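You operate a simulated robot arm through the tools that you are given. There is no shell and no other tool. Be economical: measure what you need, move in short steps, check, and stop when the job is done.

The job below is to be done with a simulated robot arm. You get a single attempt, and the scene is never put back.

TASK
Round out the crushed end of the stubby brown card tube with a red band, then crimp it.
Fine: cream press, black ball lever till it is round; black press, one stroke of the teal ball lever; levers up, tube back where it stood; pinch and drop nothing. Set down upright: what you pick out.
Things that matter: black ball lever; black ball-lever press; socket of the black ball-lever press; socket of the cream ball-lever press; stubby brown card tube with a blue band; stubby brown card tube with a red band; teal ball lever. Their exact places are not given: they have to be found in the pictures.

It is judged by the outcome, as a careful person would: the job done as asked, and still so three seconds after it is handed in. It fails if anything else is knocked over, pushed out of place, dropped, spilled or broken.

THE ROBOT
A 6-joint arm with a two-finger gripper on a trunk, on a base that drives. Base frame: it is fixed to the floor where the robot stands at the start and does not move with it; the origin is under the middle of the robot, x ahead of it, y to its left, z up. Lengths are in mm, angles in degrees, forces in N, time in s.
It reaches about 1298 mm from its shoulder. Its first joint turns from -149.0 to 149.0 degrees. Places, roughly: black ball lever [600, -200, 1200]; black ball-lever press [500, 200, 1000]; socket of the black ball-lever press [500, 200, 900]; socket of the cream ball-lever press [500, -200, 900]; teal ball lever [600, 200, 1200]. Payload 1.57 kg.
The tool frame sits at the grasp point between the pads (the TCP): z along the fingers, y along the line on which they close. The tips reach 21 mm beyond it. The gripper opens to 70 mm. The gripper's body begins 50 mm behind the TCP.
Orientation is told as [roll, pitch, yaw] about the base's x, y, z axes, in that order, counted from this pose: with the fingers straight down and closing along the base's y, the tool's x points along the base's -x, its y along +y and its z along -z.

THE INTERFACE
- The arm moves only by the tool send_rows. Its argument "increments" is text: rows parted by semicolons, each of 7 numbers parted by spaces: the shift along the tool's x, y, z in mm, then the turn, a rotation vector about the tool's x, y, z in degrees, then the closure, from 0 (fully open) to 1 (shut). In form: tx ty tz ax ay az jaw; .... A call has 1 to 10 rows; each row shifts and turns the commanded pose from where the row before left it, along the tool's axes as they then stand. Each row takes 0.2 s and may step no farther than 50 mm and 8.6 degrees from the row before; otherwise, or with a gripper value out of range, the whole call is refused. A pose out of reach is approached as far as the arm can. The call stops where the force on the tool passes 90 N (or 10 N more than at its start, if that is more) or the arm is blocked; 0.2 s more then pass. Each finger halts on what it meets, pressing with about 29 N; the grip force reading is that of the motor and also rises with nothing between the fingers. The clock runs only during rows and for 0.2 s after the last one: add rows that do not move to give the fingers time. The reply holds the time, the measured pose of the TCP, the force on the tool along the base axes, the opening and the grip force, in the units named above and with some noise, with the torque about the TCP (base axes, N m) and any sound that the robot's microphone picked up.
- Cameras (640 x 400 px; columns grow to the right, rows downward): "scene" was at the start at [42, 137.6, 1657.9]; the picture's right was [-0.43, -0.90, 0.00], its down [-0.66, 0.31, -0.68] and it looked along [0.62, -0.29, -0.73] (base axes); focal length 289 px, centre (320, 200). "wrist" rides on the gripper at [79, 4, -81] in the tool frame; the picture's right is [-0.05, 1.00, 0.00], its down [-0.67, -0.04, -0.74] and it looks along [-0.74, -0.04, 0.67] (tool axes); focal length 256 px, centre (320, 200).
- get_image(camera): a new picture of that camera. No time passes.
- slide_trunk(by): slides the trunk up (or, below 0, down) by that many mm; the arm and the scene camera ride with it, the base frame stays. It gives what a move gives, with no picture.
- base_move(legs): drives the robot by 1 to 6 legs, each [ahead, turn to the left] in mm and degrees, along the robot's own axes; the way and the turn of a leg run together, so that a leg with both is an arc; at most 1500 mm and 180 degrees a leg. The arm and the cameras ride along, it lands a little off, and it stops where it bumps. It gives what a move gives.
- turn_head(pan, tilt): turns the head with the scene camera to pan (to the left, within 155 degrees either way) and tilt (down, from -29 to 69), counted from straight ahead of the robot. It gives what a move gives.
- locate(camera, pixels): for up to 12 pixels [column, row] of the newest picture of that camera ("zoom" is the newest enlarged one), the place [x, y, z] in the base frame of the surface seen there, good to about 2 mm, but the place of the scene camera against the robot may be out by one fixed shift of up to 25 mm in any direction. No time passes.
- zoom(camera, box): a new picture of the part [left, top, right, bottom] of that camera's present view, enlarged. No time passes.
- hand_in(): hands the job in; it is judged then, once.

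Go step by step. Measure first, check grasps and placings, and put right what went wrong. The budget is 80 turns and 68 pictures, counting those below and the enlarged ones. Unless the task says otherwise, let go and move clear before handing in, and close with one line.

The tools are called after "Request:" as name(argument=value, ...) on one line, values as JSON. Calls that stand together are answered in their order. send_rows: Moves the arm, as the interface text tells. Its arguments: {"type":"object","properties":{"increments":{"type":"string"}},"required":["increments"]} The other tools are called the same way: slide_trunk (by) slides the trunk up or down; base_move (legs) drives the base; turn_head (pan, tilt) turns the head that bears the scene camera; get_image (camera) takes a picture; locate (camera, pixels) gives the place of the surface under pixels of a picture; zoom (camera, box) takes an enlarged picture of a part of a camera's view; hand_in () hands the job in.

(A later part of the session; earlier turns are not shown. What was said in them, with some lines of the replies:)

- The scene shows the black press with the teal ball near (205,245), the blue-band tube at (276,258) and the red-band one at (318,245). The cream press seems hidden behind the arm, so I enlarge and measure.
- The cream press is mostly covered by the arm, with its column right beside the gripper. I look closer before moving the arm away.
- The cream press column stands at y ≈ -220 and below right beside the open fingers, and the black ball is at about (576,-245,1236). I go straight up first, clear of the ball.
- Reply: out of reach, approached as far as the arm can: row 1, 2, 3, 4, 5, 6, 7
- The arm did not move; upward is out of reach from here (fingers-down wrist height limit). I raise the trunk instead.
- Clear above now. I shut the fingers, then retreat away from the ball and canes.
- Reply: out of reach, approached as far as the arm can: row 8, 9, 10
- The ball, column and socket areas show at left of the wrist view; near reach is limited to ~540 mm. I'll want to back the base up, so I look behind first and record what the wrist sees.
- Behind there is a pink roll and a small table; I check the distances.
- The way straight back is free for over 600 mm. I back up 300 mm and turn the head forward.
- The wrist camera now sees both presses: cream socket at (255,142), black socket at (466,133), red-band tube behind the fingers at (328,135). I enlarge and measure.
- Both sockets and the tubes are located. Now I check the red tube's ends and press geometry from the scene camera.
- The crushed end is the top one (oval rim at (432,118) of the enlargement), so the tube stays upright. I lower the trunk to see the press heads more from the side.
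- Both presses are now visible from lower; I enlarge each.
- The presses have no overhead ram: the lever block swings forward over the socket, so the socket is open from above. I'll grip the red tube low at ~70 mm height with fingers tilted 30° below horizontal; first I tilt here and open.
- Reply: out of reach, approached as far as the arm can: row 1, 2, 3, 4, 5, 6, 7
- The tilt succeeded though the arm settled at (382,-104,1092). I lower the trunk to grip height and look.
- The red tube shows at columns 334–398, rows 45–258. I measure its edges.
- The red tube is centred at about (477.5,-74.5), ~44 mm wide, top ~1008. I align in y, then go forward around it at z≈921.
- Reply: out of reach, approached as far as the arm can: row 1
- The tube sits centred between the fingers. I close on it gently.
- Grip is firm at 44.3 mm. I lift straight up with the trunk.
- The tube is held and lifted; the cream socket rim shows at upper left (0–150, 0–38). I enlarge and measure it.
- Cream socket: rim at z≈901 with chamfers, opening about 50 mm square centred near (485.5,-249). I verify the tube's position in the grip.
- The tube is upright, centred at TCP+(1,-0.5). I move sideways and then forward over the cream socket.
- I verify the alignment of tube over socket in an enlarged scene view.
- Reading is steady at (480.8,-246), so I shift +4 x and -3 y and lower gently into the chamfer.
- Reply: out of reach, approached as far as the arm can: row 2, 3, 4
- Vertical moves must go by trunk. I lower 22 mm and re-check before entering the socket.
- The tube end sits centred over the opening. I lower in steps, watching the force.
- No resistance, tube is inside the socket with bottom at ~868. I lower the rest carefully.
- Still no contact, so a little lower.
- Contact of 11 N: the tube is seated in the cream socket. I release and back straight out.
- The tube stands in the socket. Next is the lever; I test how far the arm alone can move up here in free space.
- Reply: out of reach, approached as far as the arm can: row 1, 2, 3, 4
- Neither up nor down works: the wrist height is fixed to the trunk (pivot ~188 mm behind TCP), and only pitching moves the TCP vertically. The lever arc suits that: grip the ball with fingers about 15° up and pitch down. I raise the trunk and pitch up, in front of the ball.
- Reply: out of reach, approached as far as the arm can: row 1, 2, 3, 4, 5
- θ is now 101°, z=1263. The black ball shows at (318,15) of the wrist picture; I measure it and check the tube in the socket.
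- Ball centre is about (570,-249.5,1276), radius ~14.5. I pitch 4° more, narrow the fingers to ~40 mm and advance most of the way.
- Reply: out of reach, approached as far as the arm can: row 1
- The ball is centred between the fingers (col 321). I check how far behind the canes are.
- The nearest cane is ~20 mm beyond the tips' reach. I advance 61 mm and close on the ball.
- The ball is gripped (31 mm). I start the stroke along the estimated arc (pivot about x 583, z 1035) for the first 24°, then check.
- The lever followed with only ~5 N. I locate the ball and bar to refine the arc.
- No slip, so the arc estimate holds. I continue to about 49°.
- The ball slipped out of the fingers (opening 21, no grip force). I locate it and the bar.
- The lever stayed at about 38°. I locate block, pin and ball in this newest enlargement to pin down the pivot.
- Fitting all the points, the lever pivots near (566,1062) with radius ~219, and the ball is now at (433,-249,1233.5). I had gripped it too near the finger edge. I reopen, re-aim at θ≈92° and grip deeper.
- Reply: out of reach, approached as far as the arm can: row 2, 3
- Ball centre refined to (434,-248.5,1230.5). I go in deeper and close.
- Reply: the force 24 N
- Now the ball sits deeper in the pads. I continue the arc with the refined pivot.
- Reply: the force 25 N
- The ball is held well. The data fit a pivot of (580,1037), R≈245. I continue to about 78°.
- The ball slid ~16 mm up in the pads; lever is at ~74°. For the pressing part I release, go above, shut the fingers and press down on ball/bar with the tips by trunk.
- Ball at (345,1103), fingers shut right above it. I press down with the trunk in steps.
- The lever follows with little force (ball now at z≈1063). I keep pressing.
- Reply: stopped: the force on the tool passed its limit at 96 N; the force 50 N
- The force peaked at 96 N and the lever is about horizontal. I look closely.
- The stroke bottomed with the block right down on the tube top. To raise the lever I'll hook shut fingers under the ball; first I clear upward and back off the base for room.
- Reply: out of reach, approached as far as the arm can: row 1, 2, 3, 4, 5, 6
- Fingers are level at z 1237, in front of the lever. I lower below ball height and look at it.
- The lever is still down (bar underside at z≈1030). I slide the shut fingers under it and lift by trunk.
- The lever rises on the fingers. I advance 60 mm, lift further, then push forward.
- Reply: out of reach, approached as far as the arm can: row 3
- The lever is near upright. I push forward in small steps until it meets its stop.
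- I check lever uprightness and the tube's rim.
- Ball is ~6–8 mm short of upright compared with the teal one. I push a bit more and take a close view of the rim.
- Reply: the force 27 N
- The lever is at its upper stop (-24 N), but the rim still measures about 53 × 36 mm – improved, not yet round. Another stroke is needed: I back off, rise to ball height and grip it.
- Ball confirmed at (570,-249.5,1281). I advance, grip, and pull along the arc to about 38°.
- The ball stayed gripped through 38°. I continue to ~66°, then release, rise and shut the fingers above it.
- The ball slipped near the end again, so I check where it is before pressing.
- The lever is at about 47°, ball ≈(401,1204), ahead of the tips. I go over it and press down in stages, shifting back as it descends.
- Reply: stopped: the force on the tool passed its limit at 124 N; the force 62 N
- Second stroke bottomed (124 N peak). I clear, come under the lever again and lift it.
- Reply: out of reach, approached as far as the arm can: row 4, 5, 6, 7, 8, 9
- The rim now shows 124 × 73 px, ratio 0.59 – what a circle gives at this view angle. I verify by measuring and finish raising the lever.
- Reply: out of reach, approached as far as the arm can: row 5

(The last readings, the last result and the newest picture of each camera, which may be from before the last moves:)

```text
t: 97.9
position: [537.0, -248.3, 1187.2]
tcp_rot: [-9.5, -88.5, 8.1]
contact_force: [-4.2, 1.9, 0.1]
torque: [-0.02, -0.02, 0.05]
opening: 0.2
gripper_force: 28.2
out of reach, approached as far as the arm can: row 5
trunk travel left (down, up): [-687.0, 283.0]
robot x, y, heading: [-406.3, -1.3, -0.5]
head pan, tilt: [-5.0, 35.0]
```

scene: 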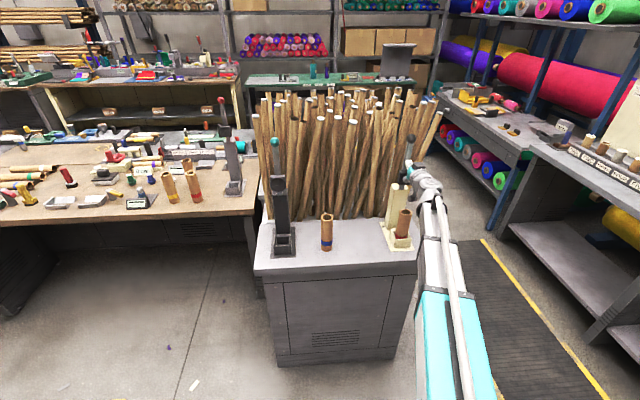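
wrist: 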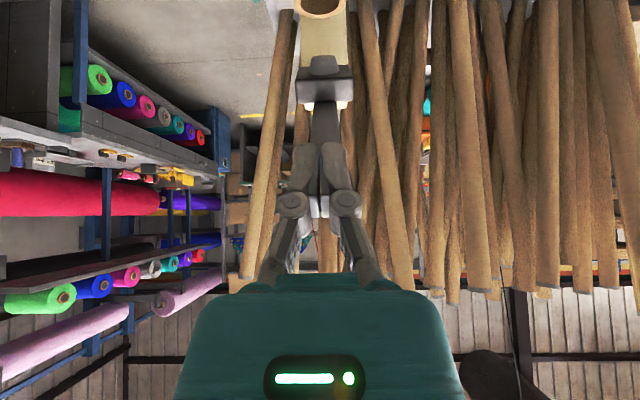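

Diameters come to about 46 and 48 mm: round. I push the lever fully to its stop, back off, pitch to 59° and come down in front of the tube.

Request:
send_rows(increments="0 0 3 0 0 0 1; 0 0 2 0 0 0 1; 0 0 0 0 0 0 1; 0 0 -40 0 0 0 0; 0 0 -40 0 0 0 0; 0 0 -40 0 0 0 0; 0 0 -37 0 0 0 0; 0 0 0 0 0 0 0")

Request:
send_rows(increments="0 0 0 0 7.3 0 0; 0 0 0 0 7.3 0 0; 0 0 0 0 7.3 0 0; 0 0 0 0 7.3 0 0; 0 0 0 0 0 0 0")

Request:
slide_trunk(by=-174)

Request:
get_image(camera="wrist")

Request:
locate(camera="wrist", pixels=[[320, 200], [320, 160], [320, 240], [300, 200], [340, 200]])

```text
t: 99.7
position: [385.4, -242.4, 1187.4]
tcp_rot: [-10.0, -88.5, 8.6]
contact_force: [0.6, -0.6, 1.0]
torque: [0.02, -0.01, 0.02]
opening: 69.7
gripper_force: 0.1
out of reach, approached as far as the arm can: row 7
trunk travel left (down, up): [-687.0, 283.0]
robot x, y, heading: [-409.9, -1.8, -0.2]
head pan, tilt: [-5.0, 35.0]
```

```text
t: 100.9
position: [385.3, -244.8, 1096.5]
tcp_rot: [-0.5, -59.3, -0.9]
contact_force: [0.5, 0.0, 0.2]
torque: [-0.01, 0.05, -0.02]
opening: 69.9
gripper_force: 0.0
out of reach, approached as far as the arm can: row 1, 2, 3, 4
trunk travel left (down, up): [-687.0, 283.0]
robot x, y, heading: [-406.8, 1.3, -0.1]
head pan, tilt: [-5.0, 35.0]
```

```text
t: 102.8
position: [386.1, -244.8, 922.6]
tcp_rot: [-0.5, -59.3, -0.9]
contact_force: [0.3, -0.6, -0.2]
torque: [-0.02, 0.01, 0.02]
opening: 70.0
gripper_force: 0.1
trunk travel left (down, up): [-513.0, 457.0]
robot x, y, heading: [-408.1, -3.3, -0.2]
head pan, tilt: [-5.0, 35.0]
```

```text
8 pictures are left
```

wrist: 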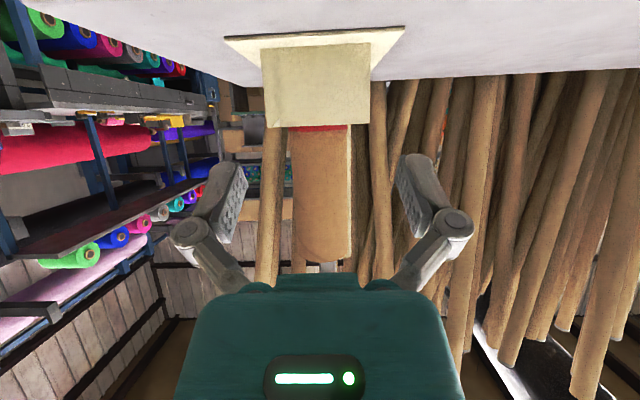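

```text
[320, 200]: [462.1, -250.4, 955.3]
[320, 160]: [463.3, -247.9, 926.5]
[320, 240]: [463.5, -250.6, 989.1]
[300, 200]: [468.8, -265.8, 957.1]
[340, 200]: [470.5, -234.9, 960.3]
```

The tube is at (485,-250). I go around it, close, and lift it out.

Request:
send_rows(increments="0 -3.6 0 0 0 0 0; -16.8 0 28.4 0 0 0 0; -16.8 0 28.4 0 0 0 0; -16.8 0 28.4 0 0 0 0; 0 0 0 0 0 0 0; 0 0 0 0 0 0 0.45; 0 0 0 0 0 0 0.45; 0 0 0 0 0 0 0.45; 0 0 0 0 0 0 0.45")

Request:
slide_trunk(by=30)

Request:
slide_trunk(by=50)

```text
t: 104.8
position: [484.3, -250.0, 923.4]
tcp_rot: [-0.5, -59.2, -0.9]
contact_force: [-1.6, 0.4, 2.3]
torque: [0.07, 0.0, 0.01]
opening: 44.6
gripper_force: 28.6
trunk travel left (down, up): [-513.0, 457.0]
robot x, y, heading: [-409.8, 0.5, -0.3]
head pan, tilt: [-5.0, 35.0]
```

```text
t: 105.6
position: [484.6, -250.1, 953.0]
tcp_rot: [-0.5, -59.2, -0.8]
contact_force: [0.4, 0.7, -0.8]
torque: [0.1, 0.0, 0.01]
opening: 44.4
gripper_force: 28.9
trunk travel left (down, up): [-543.0, 427.0]
robot x, y, heading: [-408.5, -1.0, -0.3]
head pan, tilt: [-5.0, 35.0]
```

```text
t: 106.5
position: [483.1, -250.3, 1003.7]
tcp_rot: [-0.5, -59.3, -0.9]
contact_force: [0.5, 0.0, 0.0]
torque: [-0.01, -0.01, 0.0]
opening: 44.5
gripper_force: 28.8
trunk travel left (down, up): [-593.0, 377.0]
robot x, y, heading: [-408.1, -3.1, -0.1]
head pan, tilt: [-5.0, 35.0]
```

Tube is out and clear. I back away and carry it sideways in front of the blue tube to view the black socket.

Request:
send_rows(increments="17 0 -28.6 0 0 0 0.45; 17 0 -28.6 0 0 0 0.45; 17 0 -28.6 0 0 0 0.45; 0 45 0 0 0 0 0.45; 0 45 0 0 0 0 0.45; 0 45 0 0 0 0 0.45; 0 45 0 0 0 0 0.45; 0 45 0 0 0 0 0.45; 0 45 0 0 0 0 0.45; 0 45 0 0 0 0 0.45")

Request:
zoom(camera="wrist", box=[440, 0, 640, 125])

```text
t: 108.7
position: [391.2, 70.7, 1002.3]
tcp_rot: [-0.4, -59.2, -0.9]
contact_force: [-0.4, -0.7, -0.5]
torque: [0.04, 0.0, 0.01]
opening: 44.4
gripper_force: 29.0
trunk travel left (down, up): [-593.0, 377.0]
robot x, y, heading: [-410.3, 0.0, -0.2]
head pan, tilt: [-5.0, 35.0]
```

```text
3.20 times, centred on (540, 62) of wrist
```

zoom: 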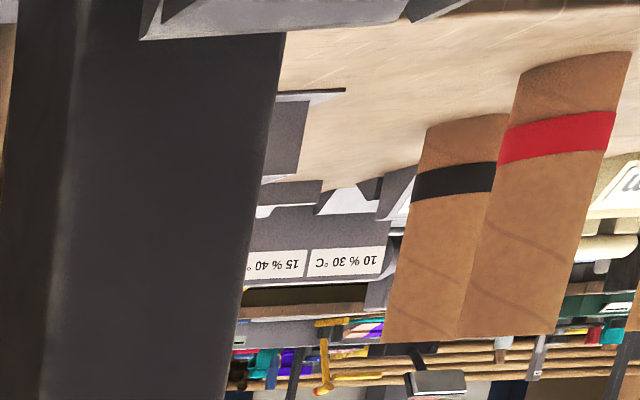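

The rim's back edge shows along (140,38)–(395,25) of the enlargement. I measure it.

Request:
locate(camera="zoom", pixels=[[146, 35], [250, 33], [380, 24], [250, 15], [165, 12], [156, 5], [400, 8], [420, 18], [440, 12], [460, 4], [300, 8]])

```text
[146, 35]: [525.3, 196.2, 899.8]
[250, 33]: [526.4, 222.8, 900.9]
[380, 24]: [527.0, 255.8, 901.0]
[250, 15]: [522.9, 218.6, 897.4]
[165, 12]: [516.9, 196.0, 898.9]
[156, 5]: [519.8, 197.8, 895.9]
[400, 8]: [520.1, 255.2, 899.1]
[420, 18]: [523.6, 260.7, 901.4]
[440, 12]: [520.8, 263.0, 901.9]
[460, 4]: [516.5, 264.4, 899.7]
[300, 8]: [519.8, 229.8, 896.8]
```

Black socket centre is about (493,230), rim z≈901. I carry the tube over it.

Request:
send_rows(increments="0 40 0 0 0 0 0.45; 0 40 0 0 0 0 0.45; 0 40 0 0 0 0 0.45; 0 40.5 0 0 0 0 0.45; -16.7 0 28.2 0 0 0 0.45; -16.7 0 28.2 0 0 0 0.45; -16.7 0 28.2 0 0 0 0.45; 0 0 0 0 0 0 0.45")

Request:
slide_trunk(by=-28)

Request:
zoom(camera="scene", box=[256, 195, 312, 260])

```text
t: 110.5
position: [492.0, 221.7, 1002.7]
tcp_rot: [-0.5, -59.2, -0.9]
contact_force: [0.1, 0.3, -1.5]
torque: [0.03, -0.02, 0.01]
opening: 44.7
gripper_force: 28.9
out of reach, approached as far as the arm can: row 2
trunk travel left (down, up): [-593.0, 377.0]
robot x, y, heading: [-408.3, 1.0, -0.3]
head pan, tilt: [-5.0, 35.0]
```

```text
t: 111.2
position: [491.8, 223.6, 973.9]
tcp_rot: [-0.6, -59.1, -0.9]
contact_force: [0.2, -0.1, 0.1]
torque: [0.02, 0.02, 0.02]
opening: 44.4
gripper_force: 28.9
trunk travel left (down, up): [-565.0, 405.0]
robot x, y, heading: [-410.7, 1.2, -0.3]
head pan, tilt: [-5.0, 35.0]
```

```text
6.15 times, centred on (284, 228) of scene
```

zoom: 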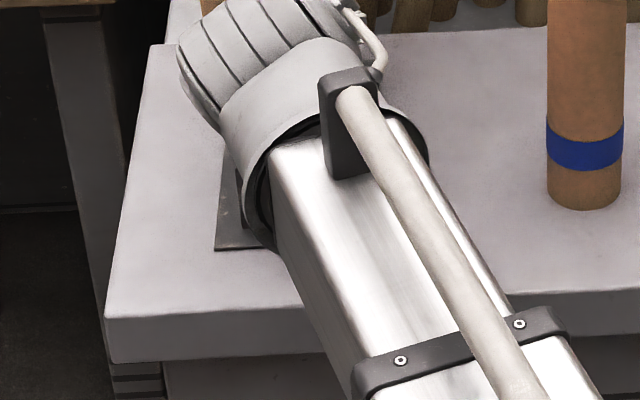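

The arm hides the socket, but readings say y is 7 mm short. I correct and lower in steps, watching forces.

Request:
send_rows(increments="-0.5 7.3 0.9 0 0 0 0.45; 0 0 0 0 0 0 0.45")

Request:
slide_trunk(by=-12)

Request:
slide_trunk(by=-10)

```text
t: 111.8
position: [492.1, 229.8, 974.8]
tcp_rot: [-0.5, -59.3, -0.9]
contact_force: [0.2, 0.3, -1.0]
torque: [0.01, -0.04, 0.02]
opening: 44.7
gripper_force: 28.9
trunk travel left (down, up): [-565.0, 405.0]
robot x, y, heading: [-410.0, 1.2, -0.4]
head pan, tilt: [-5.0, 35.0]
```

```text
t: 112.4
position: [492.4, 229.7, 962.6]
tcp_rot: [-0.3, -59.2, -1.1]
contact_force: [-6.3, 4.2, -4.5]
torque: [0.34, 0.52, -0.01]
opening: 44.5
gripper_force: 29.0
trunk travel left (down, up): [-553.0, 417.0]
robot x, y, heading: [-406.3, 0.0, -0.2]
head pan, tilt: [-5.0, 35.0]
```

```text
t: 113.0
position: [492.9, 230.2, 954.2]
tcp_rot: [-0.5, -59.3, -0.9]
contact_force: [-7.0, 5.6, -1.0]
torque: [0.38, 0.42, 0.06]
opening: 44.2
gripper_force: 28.7
trunk travel left (down, up): [-543.0, 427.0]
robot x, y, heading: [-406.0, 2.5, -0.3]
head pan, tilt: [-5.0, 35.0]
```

The wall pushes the tube by (-7,+6) N, so I shift 2 mm to -x and 1.5 mm to +y, then continue down.

Request:
send_rows(increments="1 1.7 -1.7 0 0 0 0.45; 0 0 0 0 0 0 0.45")

Request:
slide_trunk(by=-15)

Request:
slide_trunk(by=-12)

```text
t: 113.6
position: [490.6, 231.5, 953.3]
tcp_rot: [-0.6, -59.3, -0.9]
contact_force: [0.6, -0.6, -1.0]
torque: [0.02, -0.01, 0.0]
opening: 44.2
gripper_force: 28.7
trunk travel left (down, up): [-543.0, 427.0]
robot x, y, heading: [-405.9, -1.3, -0.5]
head pan, tilt: [-5.0, 35.0]
```

```text
t: 114.2
position: [491.9, 231.8, 937.8]
tcp_rot: [-0.5, -59.4, -0.9]
contact_force: [0.1, 0.6, -0.7]
torque: [-0.01, -0.06, -0.03]
opening: 44.1
gripper_force: 28.8
trunk travel left (down, up): [-528.0, 442.0]
robot x, y, heading: [-408.3, -1.2, -0.0]
head pan, tilt: [-5.0, 35.0]
```

```text
t: 114.8
position: [491.2, 231.5, 925.7]
tcp_rot: [-0.5, -59.4, -0.8]
contact_force: [-0.5, 0.9, -0.8]
torque: [0.0, 0.01, 0.02]
opening: 44.3
gripper_force: 29.2
trunk travel left (down, up): [-516.0, 454.0]
robot x, y, heading: [-405.9, -5.3, -0.2]
head pan, tilt: [-5.0, 35.0]
```

Forces are nil. I lower the last few millimetres to contact.

Request:
slide_trunk(by=-2)

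Request:
slide_trunk(by=-1)

Request:
slide_trunk(by=-1)

```text
t: 115.3
position: [492.2, 230.5, 924.0]
tcp_rot: [-0.6, -59.4, -0.9]
contact_force: [0.3, 0.1, -2.2]
torque: [0.01, 0.0, 0.02]
opening: 44.4
gripper_force: 28.7
trunk travel left (down, up): [-514.0, 456.0]
robot x, y, heading: [-408.0, 0.1, -0.4]
head pan, tilt: [-5.0, 35.0]
```

```text
t: 115.8
position: [491.1, 231.8, 923.8]
tcp_rot: [-0.5, -59.4, -0.8]
contact_force: [0.9, -0.1, 5.5]
torque: [0.12, -0.15, -0.02]
opening: 44.5
gripper_force: 28.9
trunk travel left (down, up): [-513.0, 457.0]
robot x, y, heading: [-411.4, 0.2, -0.1]
head pan, tilt: [-5.0, 35.0]
```

```text
t: 116.4
position: [491.0, 232.0, 923.5]
tcp_rot: [-0.5, -59.5, -1.1]
contact_force: [4.9, -0.3, 14.2]
torque: [0.31, -0.37, -0.09]
opening: 44.3
gripper_force: 29.4
trunk travel left (down, up): [-512.0, 458.0]
robot x, y, heading: [-407.7, -3.2, -0.5]
head pan, tilt: [-5.0, 35.0]
```

The tube is seated in the black socket. I release, back out, and go up to face the teal ball.

Request:
send_rows(increments="0 0 0 0 0 0 0.2; 0 0 0 0 0 0 0; 0 0 0 0 0 0 0; 17 0 -28.7 0 0 0 0; 17 0 -28.7 0 0 0 0; 17 0 -28.7 0 0 0 0; 0 0 0 0 0 0 0")

Request:
slide_trunk(by=264)

Request:
send_rows(increments="0 0 0 0 -7.6 0 0.43; 0 0 0 0 -7.6 0 0.43; 0 0 0 0 -7.6 0 0.43; 0 0 0 0 -7.6 0 0.43; 0 0 33 0 0 0 0.43; 0 0 33 0 0 0 0.43; 0 0 33 0 0 0 0.43; 0 0 0 0 0 0 0.43")

Request:
get_image(camera="wrist")

Request:
locate(camera="wrist", pixels=[[320, 80], [320, 90], [320, 100], [320, 110], [330, 90], [340, 90], [350, 90], [310, 90], [320, 20], [330, 20]])

```text
t: 118.0
position: [386.8, 234.3, 922.3]
tcp_rot: [-0.5, -59.4, -0.8]
contact_force: [-0.7, 0.0, -0.6]
torque: [0.02, 0.06, -0.01]
opening: 70.1
gripper_force: 0.1
trunk travel left (down, up): [-512.0, 458.0]
robot x, y, heading: [-407.8, -2.2, -0.1]
head pan, tilt: [-5.0, 35.0]
```

```text
t: 120.7
position: [387.8, 233.4, 1185.2]
tcp_rot: [-0.5, -59.3, -0.9]
contact_force: [0.9, 0.1, 0.0]
torque: [0.01, -0.02, -0.01]
opening: 70.2
gripper_force: 0.0
trunk travel left (down, up): [-776.0, 194.0]
robot x, y, heading: [-408.5, -0.5, -0.4]
head pan, tilt: [-5.0, 35.0]
```

```text
t: 122.5
position: [489.0, 231.6, 1279.0]
tcp_rot: [-31.8, -89.5, 30.5]
contact_force: [0.1, 0.6, 0.6]
torque: [0.01, 0.0, -0.01]
opening: 39.8
gripper_force: 0.1
out of reach, approached as far as the arm can: row 1, 2, 3, 4
trunk travel left (down, up): [-776.0, 194.0]
robot x, y, heading: [-406.3, -3.0, -0.3]
head pan, tilt: [-5.0, 35.0]
```

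```text
5 pictures are left
```

wrist: 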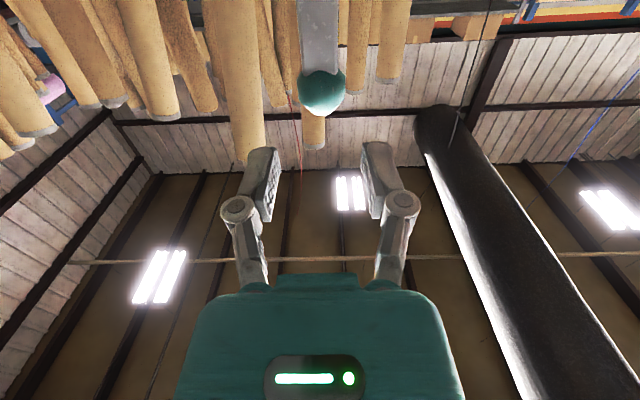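

```text
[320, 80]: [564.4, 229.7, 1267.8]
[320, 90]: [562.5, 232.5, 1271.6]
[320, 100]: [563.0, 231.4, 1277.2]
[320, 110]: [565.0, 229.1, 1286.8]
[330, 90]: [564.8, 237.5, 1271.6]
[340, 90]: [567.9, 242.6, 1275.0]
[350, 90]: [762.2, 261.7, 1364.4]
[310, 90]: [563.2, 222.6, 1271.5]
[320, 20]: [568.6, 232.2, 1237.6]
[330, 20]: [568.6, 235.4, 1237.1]
```

Teal ball centre ≈ (576.5,231.5,1279). A cane at (248,140) looks near the left finger's path; I measure it.

Request:
locate(camera="wrist", pixels=[[248, 155], [260, 140], [240, 100], [262, 100], [240, 40], [314, 130], [275, 90], [390, 70]])

```text
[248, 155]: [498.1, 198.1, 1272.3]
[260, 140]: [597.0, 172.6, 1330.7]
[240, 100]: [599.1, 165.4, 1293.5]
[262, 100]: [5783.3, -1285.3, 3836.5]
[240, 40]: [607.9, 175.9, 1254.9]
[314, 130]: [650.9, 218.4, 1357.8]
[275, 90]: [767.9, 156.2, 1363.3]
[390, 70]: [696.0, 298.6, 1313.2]
```

The cane edge is ~18 mm clear of the finger's path. I advance, grip the teal ball and pull along the same arc.

Request:
send_rows(increments="0 0.8 44.5 0 0 0 0.43; 0 0.8 44.5 0 0 0 0.43; 0 0 0 0 0 0 0.43; 0 0 0 0 0 0 0.8; 0 0 0 0 0 0 0.8; 0 0 0 0 0 0 0.8")

Request:
send_rows(increments="3.4 0.1 -29.5 0 1 0 0.8; 7.5 0.1 -29 0 2.2 0 0.8; 12.1 0.1 -27.3 0 3.2 0 0.8; 16.7 0.1 -24.9 0 4.2 0 0.8; 21.2 0.1 -21.1 0 5.4 0 0.8; 0 0 0 0 0 0 0.8")

```text
t: 123.9
position: [580.0, 230.5, 1278.9]
tcp_rot: [-39.5, -89.5, 38.4]
contact_force: [-1.1, 11.2, 3.9]
torque: [0.06, 0.08, 0.11]
opening: 30.6
gripper_force: 32.0
trunk travel left (down, up): [-776.0, 194.0]
robot x, y, heading: [-407.6, -2.6, -0.4]
head pan, tilt: [-5.0, 35.0]
```

```text
t: 125.3
position: [437.3, 233.2, 1229.1]
tcp_rot: [-1.0, -73.5, -0.5]
contact_force: [-3.5, -8.6, 2.0]
torque: [-0.2, 0.1, 0.09]
opening: 30.4
gripper_force: 32.0
trunk travel left (down, up): [-776.0, 194.0]
robot x, y, heading: [-406.2, 0.6, -0.2]
head pan, tilt: [-5.0, 35.0]
5 turns are left
```

Only five turns remain, so I batch known-good sequences. The teal ball is held at ~38°: I release, press the lever down once to its stop as with the cream press, then come beneath and lift it.

Request:
send_rows(increments="0 0 0 0 0 0 0.4; 0 0 0 0 0 0 0.35; 0 0 0 0 0 0 0.35")

Request:
slide_trunk(by=138)

Request:
send_rows(increments="0 0 0 0 8.4 0 1; 0 0 0 0 8.4 0 1; 0 0 0 0 8.4 0 1; 0 0 0 0 8.4 0 1; 9.2 0 -7.7 0 0 0 1; 0 0 0 0 0 0 1")

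Request:
slide_trunk(by=-45)

Request:
send_rows(increments="19.2 0.4 -16 0 0 0 1; 0 0 0 0 0 0 1")

Request:
slide_trunk(by=-60)

Request:
send_rows(increments="13 0.3 -10.9 0 0 0 1; 0 0 0 0 0 0 1")

Request:
slide_trunk(by=-50)

Request:
send_rows(increments="19.2 0.4 -16 0 0 0 1; 0 0 0 0 0 0 1")

Request:
slide_trunk(by=-40)

Request:
slide_trunk(by=-40)

Request:
get_image(camera="wrist")

Request:
slide_trunk(by=40)

Request:
send_rows(increments="25.3 0 -21.7 0 0 0 1; 25.3 0 -21.7 0 0 0 1; 25.3 0 -21.7 0 0 0 1; 0 0 0 0 -8.2 0 1; 0 0 0 0 -8.2 0 1; 0 0 0 0 -8.2 0 1; 0 0 0 0 -8.2 0 1; 0 0 0 0 -8.2 0 1; 0 0 0 0 -7.6 0 1; 0 0 0 0 0 0 1")

Request:
slide_trunk(by=-238)

Request:
send_rows(increments="0 0.3 32 0 0 0 1; 0 0.3 32 0 0 0 1; 0 0.3 32 0 0 0 1; 0 0 0 0 0 0 1")

Request:
slide_trunk(by=110)

Request:
send_rows(increments="0 0.3 20 0 0 0 1; 0 0.3 20 0 0 0 1; 0 0.3 20 0 0 0 1; 0 0 0 0 0 0 1")

Request:
slide_trunk(by=78)

Request:
get_image(camera="wrist")

```text
t: 126.1
position: [438.8, 235.7, 1228.4]
tcp_rot: [-0.8, -73.7, -0.5]
contact_force: [-0.3, 0.4, 0.8]
torque: [0.01, 0.01, 0.03]
opening: 45.6
gripper_force: 0.1
trunk travel left (down, up): [-776.0, 194.0]
robot x, y, heading: [-409.5, -1.4, -0.4]
head pan, tilt: [-5.0, 35.0]
```

```text
t: 127.7
position: [440.1, 235.3, 1366.2]
tcp_rot: [-0.9, -73.7, -0.5]
contact_force: [-0.5, -0.8, -0.4]
torque: [0.02, 0.0, 0.02]
opening: 45.4
gripper_force: 0.1
trunk travel left (down, up): [-914.0, 56.0]
robot x, y, heading: [-408.5, -0.3, -0.6]
head pan, tilt: [-5.0, 35.0]
```

```text
t: 129.1
position: [427.2, 236.1, 1276.5]
tcp_rot: [-0.4, -39.9, -1.1]
contact_force: [0.0, -0.5, 0.6]
torque: [-0.02, -0.01, 0.01]
opening: 0.0
gripper_force: 27.7
out of reach, approached as far as the arm can: row 1, 2, 3, 4
trunk travel left (down, up): [-914.0, 56.0]
robot x, y, heading: [-404.9, 0.1, -0.2]
head pan, tilt: [-5.0, 35.0]
```

```text
t: 129.8
position: [403.4, 234.9, 1247.7]
tcp_rot: [0.1, -40.5, -1.5]
contact_force: [-52.3, 1.4, 55.2]
torque: [0.26, 0.65, -0.53]
opening: 6.0
gripper_force: 28.7
trunk travel left (down, up): [-877.0, 93.0]
robot x, y, heading: [-406.8, 1.0, -0.1]
head pan, tilt: [-5.0, 35.0]
stopped: the force on the tool passed its limit at 97 N (the readings are from after the stop); the commanded pose is now the measured one
```

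```text
t: 130.4
position: [394.7, 235.0, 1240.6]
tcp_rot: [-0.1, -40.2, -1.3]
contact_force: [-13.5, -6.7, 14.8]
torque: [-0.16, 0.19, -0.09]
opening: 0.1
gripper_force: 28.4
trunk travel left (down, up): [-877.0, 93.0]
robot x, y, heading: [-407.1, -2.8, -0.3]
head pan, tilt: [-5.0, 35.0]
```

```text
t: 131.0
position: [374.1, 235.8, 1216.8]
tcp_rot: [0.3, -40.0, -1.7]
contact_force: [-58.5, -0.3, 42.9]
torque: [0.25, 0.85, -0.49]
opening: 5.7
gripper_force: 28.4
trunk travel left (down, up): [-848.0, 122.0]
robot x, y, heading: [-409.0, -2.6, -0.3]
head pan, tilt: [-5.0, 35.0]
stopped: the force on the tool passed its limit at 101 N (the readings are from after the stop); the commanded pose is now the measured one
```

```text
t: 131.6
position: [371.4, 238.3, 1213.5]
tcp_rot: [0.2, -40.1, -1.5]
contact_force: [-23.9, -10.4, 19.1]
torque: [-0.3, 0.37, -0.13]
opening: 0.0
gripper_force: 28.4
trunk travel left (down, up): [-848.0, 122.0]
robot x, y, heading: [-409.8, 0.6, -0.3]
head pan, tilt: [-5.0, 35.0]
```

```text
t: 132.2
position: [353.3, 237.7, 1185.3]
tcp_rot: [0.5, -39.3, -1.7]
contact_force: [-57.2, -2.3, 29.1]
torque: [-0.18, 0.86, -0.14]
opening: 0.0
gripper_force: 28.8
trunk travel left (down, up): [-819.0, 151.0]
robot x, y, heading: [-407.2, -0.2, -0.3]
head pan, tilt: [-5.0, 35.0]
stopped: the force on the tool passed its limit at 97 N (the readings are from after the stop); the commanded pose is now the measured one
```

```text
t: 132.8
position: [346.2, 242.2, 1178.7]
tcp_rot: [0.5, -39.5, -1.7]
contact_force: [0.3, 0.2, -0.3]
torque: [0.01, -0.03, 0.0]
opening: 0.0
gripper_force: 28.5
trunk travel left (down, up): [-819.0, 151.0]
robot x, y, heading: [-405.2, 2.1, -0.2]
head pan, tilt: [-5.0, 35.0]
```

```text
t: 133.6
position: [333.6, 242.4, 1145.0]
tcp_rot: [0.4, -39.4, -1.7]
contact_force: [-59.1, 8.5, 20.7]
torque: [-0.07, 0.69, -0.34]
opening: 0.1
gripper_force: 28.7
trunk travel left (down, up): [-779.0, 191.0]
robot x, y, heading: [-406.8, -2.6, -0.3]
head pan, tilt: [-5.0, 35.0]
```

```text
t: 134.5
position: [346.4, 241.8, 1099.2]
tcp_rot: [0.4, -39.3, -1.6]
contact_force: [-0.6, 0.2, 0.1]
torque: [-0.02, 0.03, 0.01]
opening: 0.1
gripper_force: 28.6
trunk travel left (down, up): [-739.0, 231.0]
robot x, y, heading: [-405.9, 2.0, -0.2]
head pan, tilt: [-5.0, 35.0]
```

```text
4 pictures are left
```

wrist: 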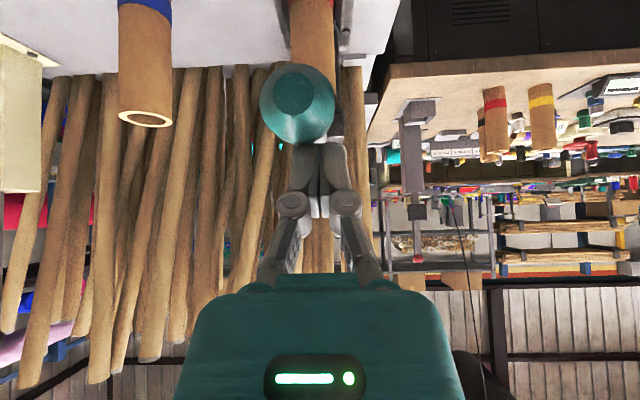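

```text
t: 135.3
position: [344.3, 241.2, 1140.3]
tcp_rot: [0.4, -39.3, -1.6]
contact_force: [0.0, -0.6, -0.3]
torque: [-0.02, -0.04, 0.01]
opening: 0.0
gripper_force: 28.8
trunk travel left (down, up): [-779.0, 191.0]
robot x, y, heading: [-408.6, -0.6, -0.1]
head pan, tilt: [-5.0, 35.0]
```

```text
t: 137.5
position: [246.2, 245.0, 1275.1]
tcp_rot: [9.0, -87.7, -10.4]
contact_force: [-0.8, 0.2, -0.6]
torque: [-0.02, -0.02, -0.01]
opening: 0.2
gripper_force: 28.9
out of reach, approached as far as the arm can: row 2, 4, 5, 6, 7, 8, 9
trunk travel left (down, up): [-779.0, 191.0]
robot x, y, heading: [-410.0, -0.1, -0.4]
head pan, tilt: [-5.0, 35.0]
```

```text
t: 140.0
position: [246.8, 244.8, 1038.5]
tcp_rot: [8.1, -87.6, -9.4]
contact_force: [0.4, -0.3, 0.4]
torque: [-0.01, 0.03, 0.03]
opening: 0.0
gripper_force: 28.6
trunk travel left (down, up): [-541.0, 429.0]
robot x, y, heading: [-410.4, -1.1, -0.4]
head pan, tilt: [-5.0, 35.0]
```

```text
t: 141.0
position: [342.8, 242.1, 1038.2]
tcp_rot: [7.4, -87.6, -8.6]
contact_force: [0.4, 0.5, 0.4]
torque: [0.04, 0.02, -0.02]
opening: 0.0
gripper_force: 28.1
out of reach, approached as far as the arm can: row 2
trunk travel left (down, up): [-541.0, 429.0]
robot x, y, heading: [-406.1, 0.7, -0.3]
head pan, tilt: [-5.0, 35.0]
```

```text
t: 142.4
position: [342.3, 242.1, 1147.1]
tcp_rot: [7.1, -87.5, -8.6]
contact_force: [0.4, -1.0, -0.6]
torque: [-0.02, 0.03, 0.01]
opening: 0.2
gripper_force: 28.4
trunk travel left (down, up): [-651.0, 319.0]
robot x, y, heading: [-409.7, -0.6, -0.4]
head pan, tilt: [-5.0, 35.0]
```

```text
t: 143.4
position: [405.0, 241.5, 1147.6]
tcp_rot: [7.5, -87.5, -8.8]
contact_force: [-0.3, 0.6, 0.2]
torque: [0.01, -0.01, -0.02]
opening: 0.0
gripper_force: 28.4
out of reach, approached as far as the arm can: row 3
trunk travel left (down, up): [-651.0, 319.0]
robot x, y, heading: [-408.8, -2.3, -0.2]
head pan, tilt: [-5.0, 35.0]
```

```text
t: 144.5
position: [402.9, 241.2, 1226.1]
tcp_rot: [7.0, -87.4, -8.4]
contact_force: [-0.1, 0.6, 1.1]
torque: [-0.01, -0.09, -0.03]
opening: 0.1
gripper_force: 28.3
trunk travel left (down, up): [-729.0, 241.0]
robot x, y, heading: [-404.9, 1.4, -0.4]
head pan, tilt: [-5.0, 35.0]
```

```text
3 pictures are left
4 turns are left
```

wrist: 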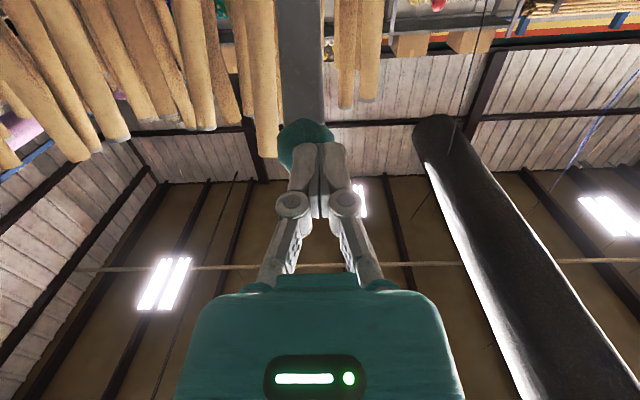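

The tip slid off the front of the teal ball, and the lever only got to ~83° with no bottoming force; it's now back at ~38° (ball ≈(436,233,1229)). Before deciding whether the stroke counted, I back off, rise and look down on the tube's rim.

Request:
send_rows(increments="0 0 -30 0 0 0 1; 0 0 -30 0 0 0 1; 0 -40 0 0 0 0 1; 0 -40 0 0 0 0 1; 0 0 0 0 0 0 1")

Request:
slide_trunk(by=192)

Request:
send_rows(increments="0 0 0 0 8.6 0 1; 0 0 0 0 8.6 0 1; 0 0 0 0 8.6 0 1; 0 0 0 0 8.6 0 1; 0 0 0 0 8.6 0 1; 0 0 0 0 8.6 0 1; 0 0 0 0 8.6 0 1; 0 0 0 0 8.6 0 1; 0 0 0 0 8.6 0 1; 0 0 0 0 8.6 0 1")

Request:
zoom(camera="wrist", box=[300, 80, 460, 180])

Request:
locate(camera="zoom", pixels=[[300, 200], [320, 240], [280, 240], [340, 200], [300, 260], [320, 160], [360, 240], [300, 300], [400, 200], [260, 200], [240, 240], [340, 280]])

```text
t: 145.7
position: [340.2, 160.7, 1225.3]
tcp_rot: [7.6, -87.4, -8.8]
contact_force: [0.4, -0.2, -0.2]
torque: [-0.03, 0.02, 0.04]
opening: 0.0
gripper_force: 28.5
out of reach, approached as far as the arm can: row 3
trunk travel left (down, up): [-729.0, 241.0]
robot x, y, heading: [-410.4, 2.9, -0.2]
head pan, tilt: [-5.0, 35.0]
```

```text
t: 147.8
position: [339.7, 161.0, 1416.8]
tcp_rot: [7.1, -87.4, -8.4]
contact_force: [-0.5, -0.6, 0.1]
torque: [-0.02, 0.0, 0.0]
opening: 0.0
gripper_force: 28.7
trunk travel left (down, up): [-921.0, 49.0]
robot x, y, heading: [-409.4, 1.5, -0.3]
head pan, tilt: [-5.0, 35.0]
```

```text
t: 150.0
position: [340.5, 161.7, 1239.2]
tcp_rot: [0.3, -1.2, -1.3]
contact_force: [0.2, -0.1, 0.3]
torque: [0.01, -0.01, 0.0]
opening: 0.0
gripper_force: 28.6
out of reach, approached as far as the arm can: row 1, 2, 3, 4, 5, 6, 7, 8, 9, 10
trunk travel left (down, up): [-921.0, 49.0]
robot x, y, heading: [-407.8, -1.1, -0.2]
head pan, tilt: [-5.0, 35.0]
```

```text
4.00 times, centred on (380, 130) of wrist
```

zoom: 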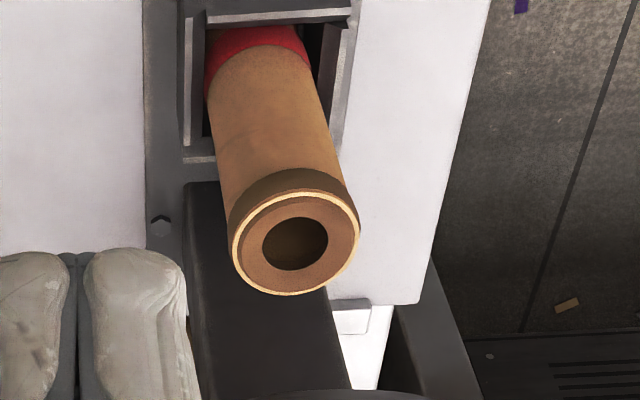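

```text
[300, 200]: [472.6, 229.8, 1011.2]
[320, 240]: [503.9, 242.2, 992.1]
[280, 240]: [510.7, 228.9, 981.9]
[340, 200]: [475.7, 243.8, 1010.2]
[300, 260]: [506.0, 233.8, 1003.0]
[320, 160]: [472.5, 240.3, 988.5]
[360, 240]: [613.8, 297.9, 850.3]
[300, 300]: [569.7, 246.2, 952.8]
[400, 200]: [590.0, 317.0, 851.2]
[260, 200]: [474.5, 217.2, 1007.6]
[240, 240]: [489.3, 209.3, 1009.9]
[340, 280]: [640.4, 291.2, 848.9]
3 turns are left
```

The rim is clearly crimped inward with a dark crimp ring, so the one stroke took effect and I must not press again. I push the teal lever up to its stop, then fetch the tube and carry it in front of its old place.

Request:
send_rows(increments="0 0 0 0 -8.6 0 1; 0 0 0 0 -8.6 0 1; 0 0 0 0 -8.6 0 1; 0 0 0 0 -8.6 0 1; 0 0 0 0 -8.6 0 1; 0 0 0 0 -8.6 0 1; 0 0 0 0 -8.6 0 1; 0 0 0 0 -8.6 0 1; 0 0 0 0 -8.6 0 1; 0 0 0 0 -8.6 0 1")

Request:
send_rows(increments="0 36.5 0 0 0 0 1; 0 36.5 0 0 0 0 1; 0 0 0 0 0 0 1")

Request:
slide_trunk(by=-229)

Request:
send_rows(increments="0 0.3 35 0 0 0 1; 0 0.3 35 0 0 0 1; 0 0.3 35 0 0 0 1; 0 0.3 35 0 0 0 1; 0 0.3 35 0 0 0 1; 0 0 8 0 0 0 1; 0 0 8 0 0 0 1; 0 0 8 0 0 0 1; 0 0 0 0 0 0 1")

Request:
send_rows(increments="0 0 4 0 0 0 1; 0 0 4 0 0 0 1; 0 0 2 0 0 0 1; 0 0 0 0 0 0 1")

Request:
send_rows(increments="0 0 -40.5 0 0 0 1; 0 0 -40.5 0 0 0 0; 0 0 -40.5 0 0 0 0; 0 0 -40.5 0 0 0 0; 0 0 0 0 7 0 0; 0 0 0 0 7 0 0; 0 0 0 0 7 0 0; 0 0 0 0 7 0 0; 0 0 0 0 0 0 0")

Request:
slide_trunk(by=-179)

Request:
send_rows(increments="-17.7 0.3 29.8 0 0 0 0; -17.7 0.3 29.8 0 0 0 0; -17.7 0.3 29.8 0 0 0 0; 0 0 0 0 0 0 0; 0 0 0 0 0 0 0.45; 0 0 0 0 0 0 0.45; 0 0 0 0 0 0 0.45; 0 0 0 0 0 0 0.45")

Request:
slide_trunk(by=85)

Request:
send_rows(increments="17.7 0 -29.8 0 0 0 0.45; 17.7 0 -29.8 0 0 0 0.45; 17.7 0 -29.8 0 0 0 0.45; 0 -38.5 0 0 0 0 0.45; 0 -38.5 0 0 0 0 0.45; 0 -38.5 0 0 0 0 0.45; 0 -38.5 0 0 0 0 0.45; 0 0 0 0 0 0 0.45")

Request:
send_rows(increments="0 -38.5 0 0 0 0 0.45; 0 -38.5 0 0 0 0 0.45; 0 -38.5 0 0 0 0 0.45; 0 -38.5 0 0 0 0 0.45; 0 0 0 0 0 0 0.45")

Request:
get_image(camera="wrist")

Request:
locate(camera="wrist", pixels=[[317, 200], [317, 110], [317, 30], [262, 110], [372, 110], [280, 230], [360, 230], [317, 260]])

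```text
t: 152.2
position: [339.0, 161.9, 1417.3]
tcp_rot: [8.5, -87.3, -9.7]
contact_force: [-0.8, -0.5, 0.3]
torque: [-0.02, 0.0, -0.06]
opening: 0.0
gripper_force: 28.7
out of reach, approached as far as the arm can: row 2, 3, 4, 5, 6, 7, 8, 9, 10
trunk travel left (down, up): [-921.0, 49.0]
robot x, y, heading: [-413.3, -0.1, -0.0]
head pan, tilt: [-5.0, 35.0]
```

```text
t: 153.0
position: [340.4, 235.2, 1419.0]
tcp_rot: [7.6, -87.4, -9.0]
contact_force: [-1.0, -0.4, 0.1]
torque: [-0.01, -0.01, -0.03]
opening: 0.0
gripper_force: 28.7
trunk travel left (down, up): [-921.0, 49.0]
robot x, y, heading: [-412.3, 1.5, -0.3]
head pan, tilt: [-5.0, 35.0]
```

```text
t: 155.4
position: [341.1, 236.0, 1189.0]
tcp_rot: [7.5, -87.5, -8.8]
contact_force: [0.7, 0.1, 1.0]
torque: [-0.03, 0.0, 0.01]
opening: 0.0
gripper_force: 29.0
trunk travel left (down, up): [-692.0, 278.0]
robot x, y, heading: [-411.6, -0.9, -0.3]
head pan, tilt: [-5.0, 35.0]
```

```text
t: 157.4
position: [539.8, 232.4, 1188.9]
tcp_rot: [7.5, -87.5, -8.9]
contact_force: [-2.9, -0.5, 0.6]
torque: [0.02, -0.03, -0.01]
opening: 0.0
gripper_force: 28.6
out of reach, approached as far as the arm can: row 3, 4
trunk travel left (down, up): [-692.0, 278.0]
robot x, y, heading: [-409.6, -1.2, -0.2]
head pan, tilt: [-5.0, 35.0]
```

```text
t: 158.4
position: [548.4, 232.6, 1188.6]
tcp_rot: [7.5, -87.5, -8.8]
contact_force: [-8.7, 2.1, -2.3]
torque: [0.01, -0.02, 0.04]
opening: 6.0
gripper_force: 29.2
trunk travel left (down, up): [-692.0, 278.0]
robot x, y, heading: [-409.6, -3.6, -0.3]
head pan, tilt: [-5.0, 35.0]
```

```text
t: 160.4
position: [388.2, 235.3, 1102.0]
tcp_rot: [0.6, -59.7, -1.9]
contact_force: [-0.2, 0.3, -0.3]
torque: [0.02, -0.01, 0.03]
opening: 69.7
gripper_force: 0.1
out of reach, approached as far as the arm can: row 4, 5, 6, 7, 8
trunk travel left (down, up): [-692.0, 278.0]
robot x, y, heading: [-409.2, -0.3, -0.2]
head pan, tilt: [-5.0, 35.0]
```

```text
t: 162.4
position: [388.9, 236.3, 923.8]
tcp_rot: [0.6, -59.7, -1.9]
contact_force: [0.4, -0.4, -1.2]
torque: [0.0, 0.0, -0.01]
opening: 70.3
gripper_force: 0.1
trunk travel left (down, up): [-513.0, 457.0]
robot x, y, heading: [-408.8, 0.7, -0.2]
head pan, tilt: [-5.0, 35.0]
```

```text
t: 164.2
position: [491.9, 235.0, 923.6]
tcp_rot: [0.6, -59.6, -2.1]
contact_force: [-4.0, -18.2, 2.9]
torque: [-0.55, 0.01, -0.11]
opening: 44.4
gripper_force: 28.8
trunk travel left (down, up): [-513.0, 457.0]
robot x, y, heading: [-410.4, -1.8, -0.4]
head pan, tilt: [-5.0, 35.0]
```

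```text
t: 165.4
position: [492.8, 237.9, 1007.7]
tcp_rot: [0.6, -59.6, -2.0]
contact_force: [-0.4, -1.2, -1.0]
torque: [0.0, -0.01, -0.02]
opening: 44.8
gripper_force: 28.7
trunk travel left (down, up): [-598.0, 372.0]
robot x, y, heading: [-411.5, -1.1, -0.5]
head pan, tilt: [-5.0, 35.0]
```

```text
t: 167.2
position: [384.4, 87.0, 1010.2]
tcp_rot: [0.7, -59.7, -1.8]
contact_force: [-0.2, -0.4, -1.4]
torque: [0.01, -0.01, -0.01]
opening: 44.3
gripper_force: 28.9
trunk travel left (down, up): [-598.0, 372.0]
robot x, y, heading: [-408.4, 2.5, -0.3]
head pan, tilt: [-5.0, 35.0]
```

```text
t: 168.4
position: [378.3, -72.3, 1009.1]
tcp_rot: [0.6, -59.6, -1.9]
contact_force: [-0.1, -0.8, -1.3]
torque: [0.03, -0.02, -0.01]
opening: 44.5
gripper_force: 29.0
trunk travel left (down, up): [-598.0, 372.0]
robot x, y, heading: [-409.4, -0.2, -0.6]
head pan, tilt: [-5.0, 35.0]
```

```text
1 pictures are left
```

wrist: 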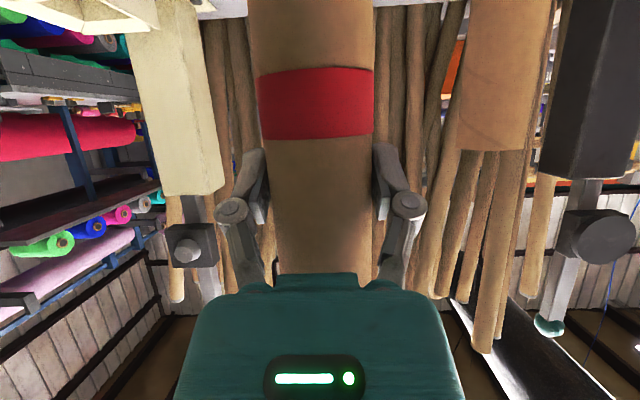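

```text
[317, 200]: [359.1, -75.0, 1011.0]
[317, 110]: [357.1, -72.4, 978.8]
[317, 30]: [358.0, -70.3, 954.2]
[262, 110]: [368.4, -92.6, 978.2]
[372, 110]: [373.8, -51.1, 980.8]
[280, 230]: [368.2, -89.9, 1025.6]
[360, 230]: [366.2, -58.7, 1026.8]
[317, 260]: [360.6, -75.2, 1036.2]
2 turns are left
```

Both levers are upright in this view, and the tube is upright in the grip with centre ≈(380,-72). I place it at its old spot (477.5,-76), lower to contact, release and back out.

Request:
send_rows(increments="-16.5 -0.2 28.2 0 0 0 0.45; -16.5 -0.1 28.2 0 0 0 0.45; -16.5 0 28.2 0 0 0 0.45; 0 0 0 0 0 0 0.45")

Request:
slide_trunk(by=-80)

Request:
slide_trunk(by=-4)

Request:
slide_trunk(by=-1)

Request:
slide_trunk(by=-1)

Request:
slide_trunk(by=-1)

Request:
send_rows(increments="0 0 0 0 0 0 0.35; 0 0 0 0 0 0 0.2; 0 0 0 0 0 0 0; 0 0 0 0 0 0 0; 17 0 -28.7 0 0 0 0; 17 0 -28.7 0 0 0 0; 17 0 -28.7 0 0 0 0; 0 0 0 0 0 0 0")

Request:
get_image(camera="wrist")

```text
t: 169.4
position: [477.8, -71.5, 1007.5]
tcp_rot: [0.6, -59.5, -1.9]
contact_force: [-0.1, 0.4, -0.9]
torque: [-0.01, 0.03, -0.02]
opening: 44.3
gripper_force: 29.1
trunk travel left (down, up): [-598.0, 372.0]
robot x, y, heading: [-409.0, 0.5, -0.2]
head pan, tilt: [-5.0, 35.0]
```

```text
t: 170.6
position: [476.9, -71.6, 926.5]
tcp_rot: [0.6, -59.5, -1.8]
contact_force: [0.4, -0.1, -0.9]
torque: [0.0, 0.01, 0.0]
opening: 44.1
gripper_force: 29.0
trunk travel left (down, up): [-518.0, 452.0]
robot x, y, heading: [-411.2, -1.0, -0.4]
head pan, tilt: [-5.0, 35.0]
```

```text
t: 171.2
position: [476.9, -72.6, 925.0]
tcp_rot: [0.7, -59.5, -2.0]
contact_force: [1.6, -1.2, 4.4]
torque: [0.08, -0.23, 0.0]
opening: 44.5
gripper_force: 28.3
trunk travel left (down, up): [-514.0, 456.0]
robot x, y, heading: [-408.8, -5.1, -0.4]
head pan, tilt: [-5.0, 35.0]
```

```text
t: 171.7
position: [476.9, -72.4, 923.6]
tcp_rot: [0.8, -59.8, -2.0]
contact_force: [4.6, -1.0, 14.9]
torque: [0.16, -0.35, -0.06]
opening: 44.3
gripper_force: 29.2
trunk travel left (down, up): [-513.0, 457.0]
robot x, y, heading: [-405.4, -0.5, -0.3]
head pan, tilt: [-5.0, 35.0]
```

```text
t: 172.2
position: [476.3, -72.5, 924.8]
tcp_rot: [0.6, -59.8, -1.9]
contact_force: [7.1, -1.1, 22.9]
torque: [0.08, -0.48, 0.03]
opening: 44.2
gripper_force: 28.6
trunk travel left (down, up): [-512.0, 458.0]
robot x, y, heading: [-411.3, 0.7, -0.0]
head pan, tilt: [-5.0, 35.0]
```

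```text
t: 172.7
position: [476.5, -71.1, 923.5]
tcp_rot: [0.6, -59.9, -1.8]
contact_force: [6.5, -2.5, 29.8]
torque: [-0.08, -0.18, 0.0]
opening: 44.5
gripper_force: 29.0
trunk travel left (down, up): [-511.0, 459.0]
robot x, y, heading: [-408.4, -2.0, -0.2]
head pan, tilt: [-5.0, 35.0]
```

```text
t: 174.5
position: [377.7, -68.8, 921.3]
tcp_rot: [0.6, -59.5, -1.9]
contact_force: [-0.2, 0.2, 0.4]
torque: [-0.02, 0.02, 0.0]
opening: 70.1
gripper_force: 0.1
trunk travel left (down, up): [-511.0, 459.0]
robot x, y, heading: [-406.6, 0.4, -0.4]
head pan, tilt: [-5.0, 35.0]
```

```text
0 pictures are left
1 turns are left
```

wrist: 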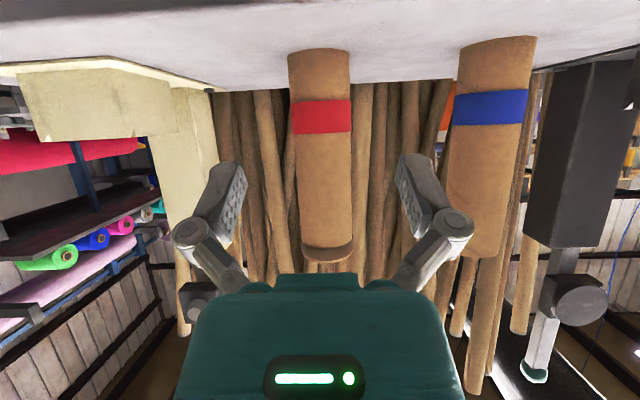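

The red-band tube (columns 288–352) stands upright about 4 mm from where it was. Both levers are up, the blue tube is untouched and the gripper is clear, so I hand in.

Request:
hand_in()

```text
The job is handed in.
```

I rounded the red-band tube in the cream press with two full strokes, crimped it in the black press and set it back upright about 4 mm from its old spot; both levers are up. On the black press the fingers slipped off the teal ball, so the lever only reached about 83°. The rim showed a clear crimp all round, so I didn't press again.
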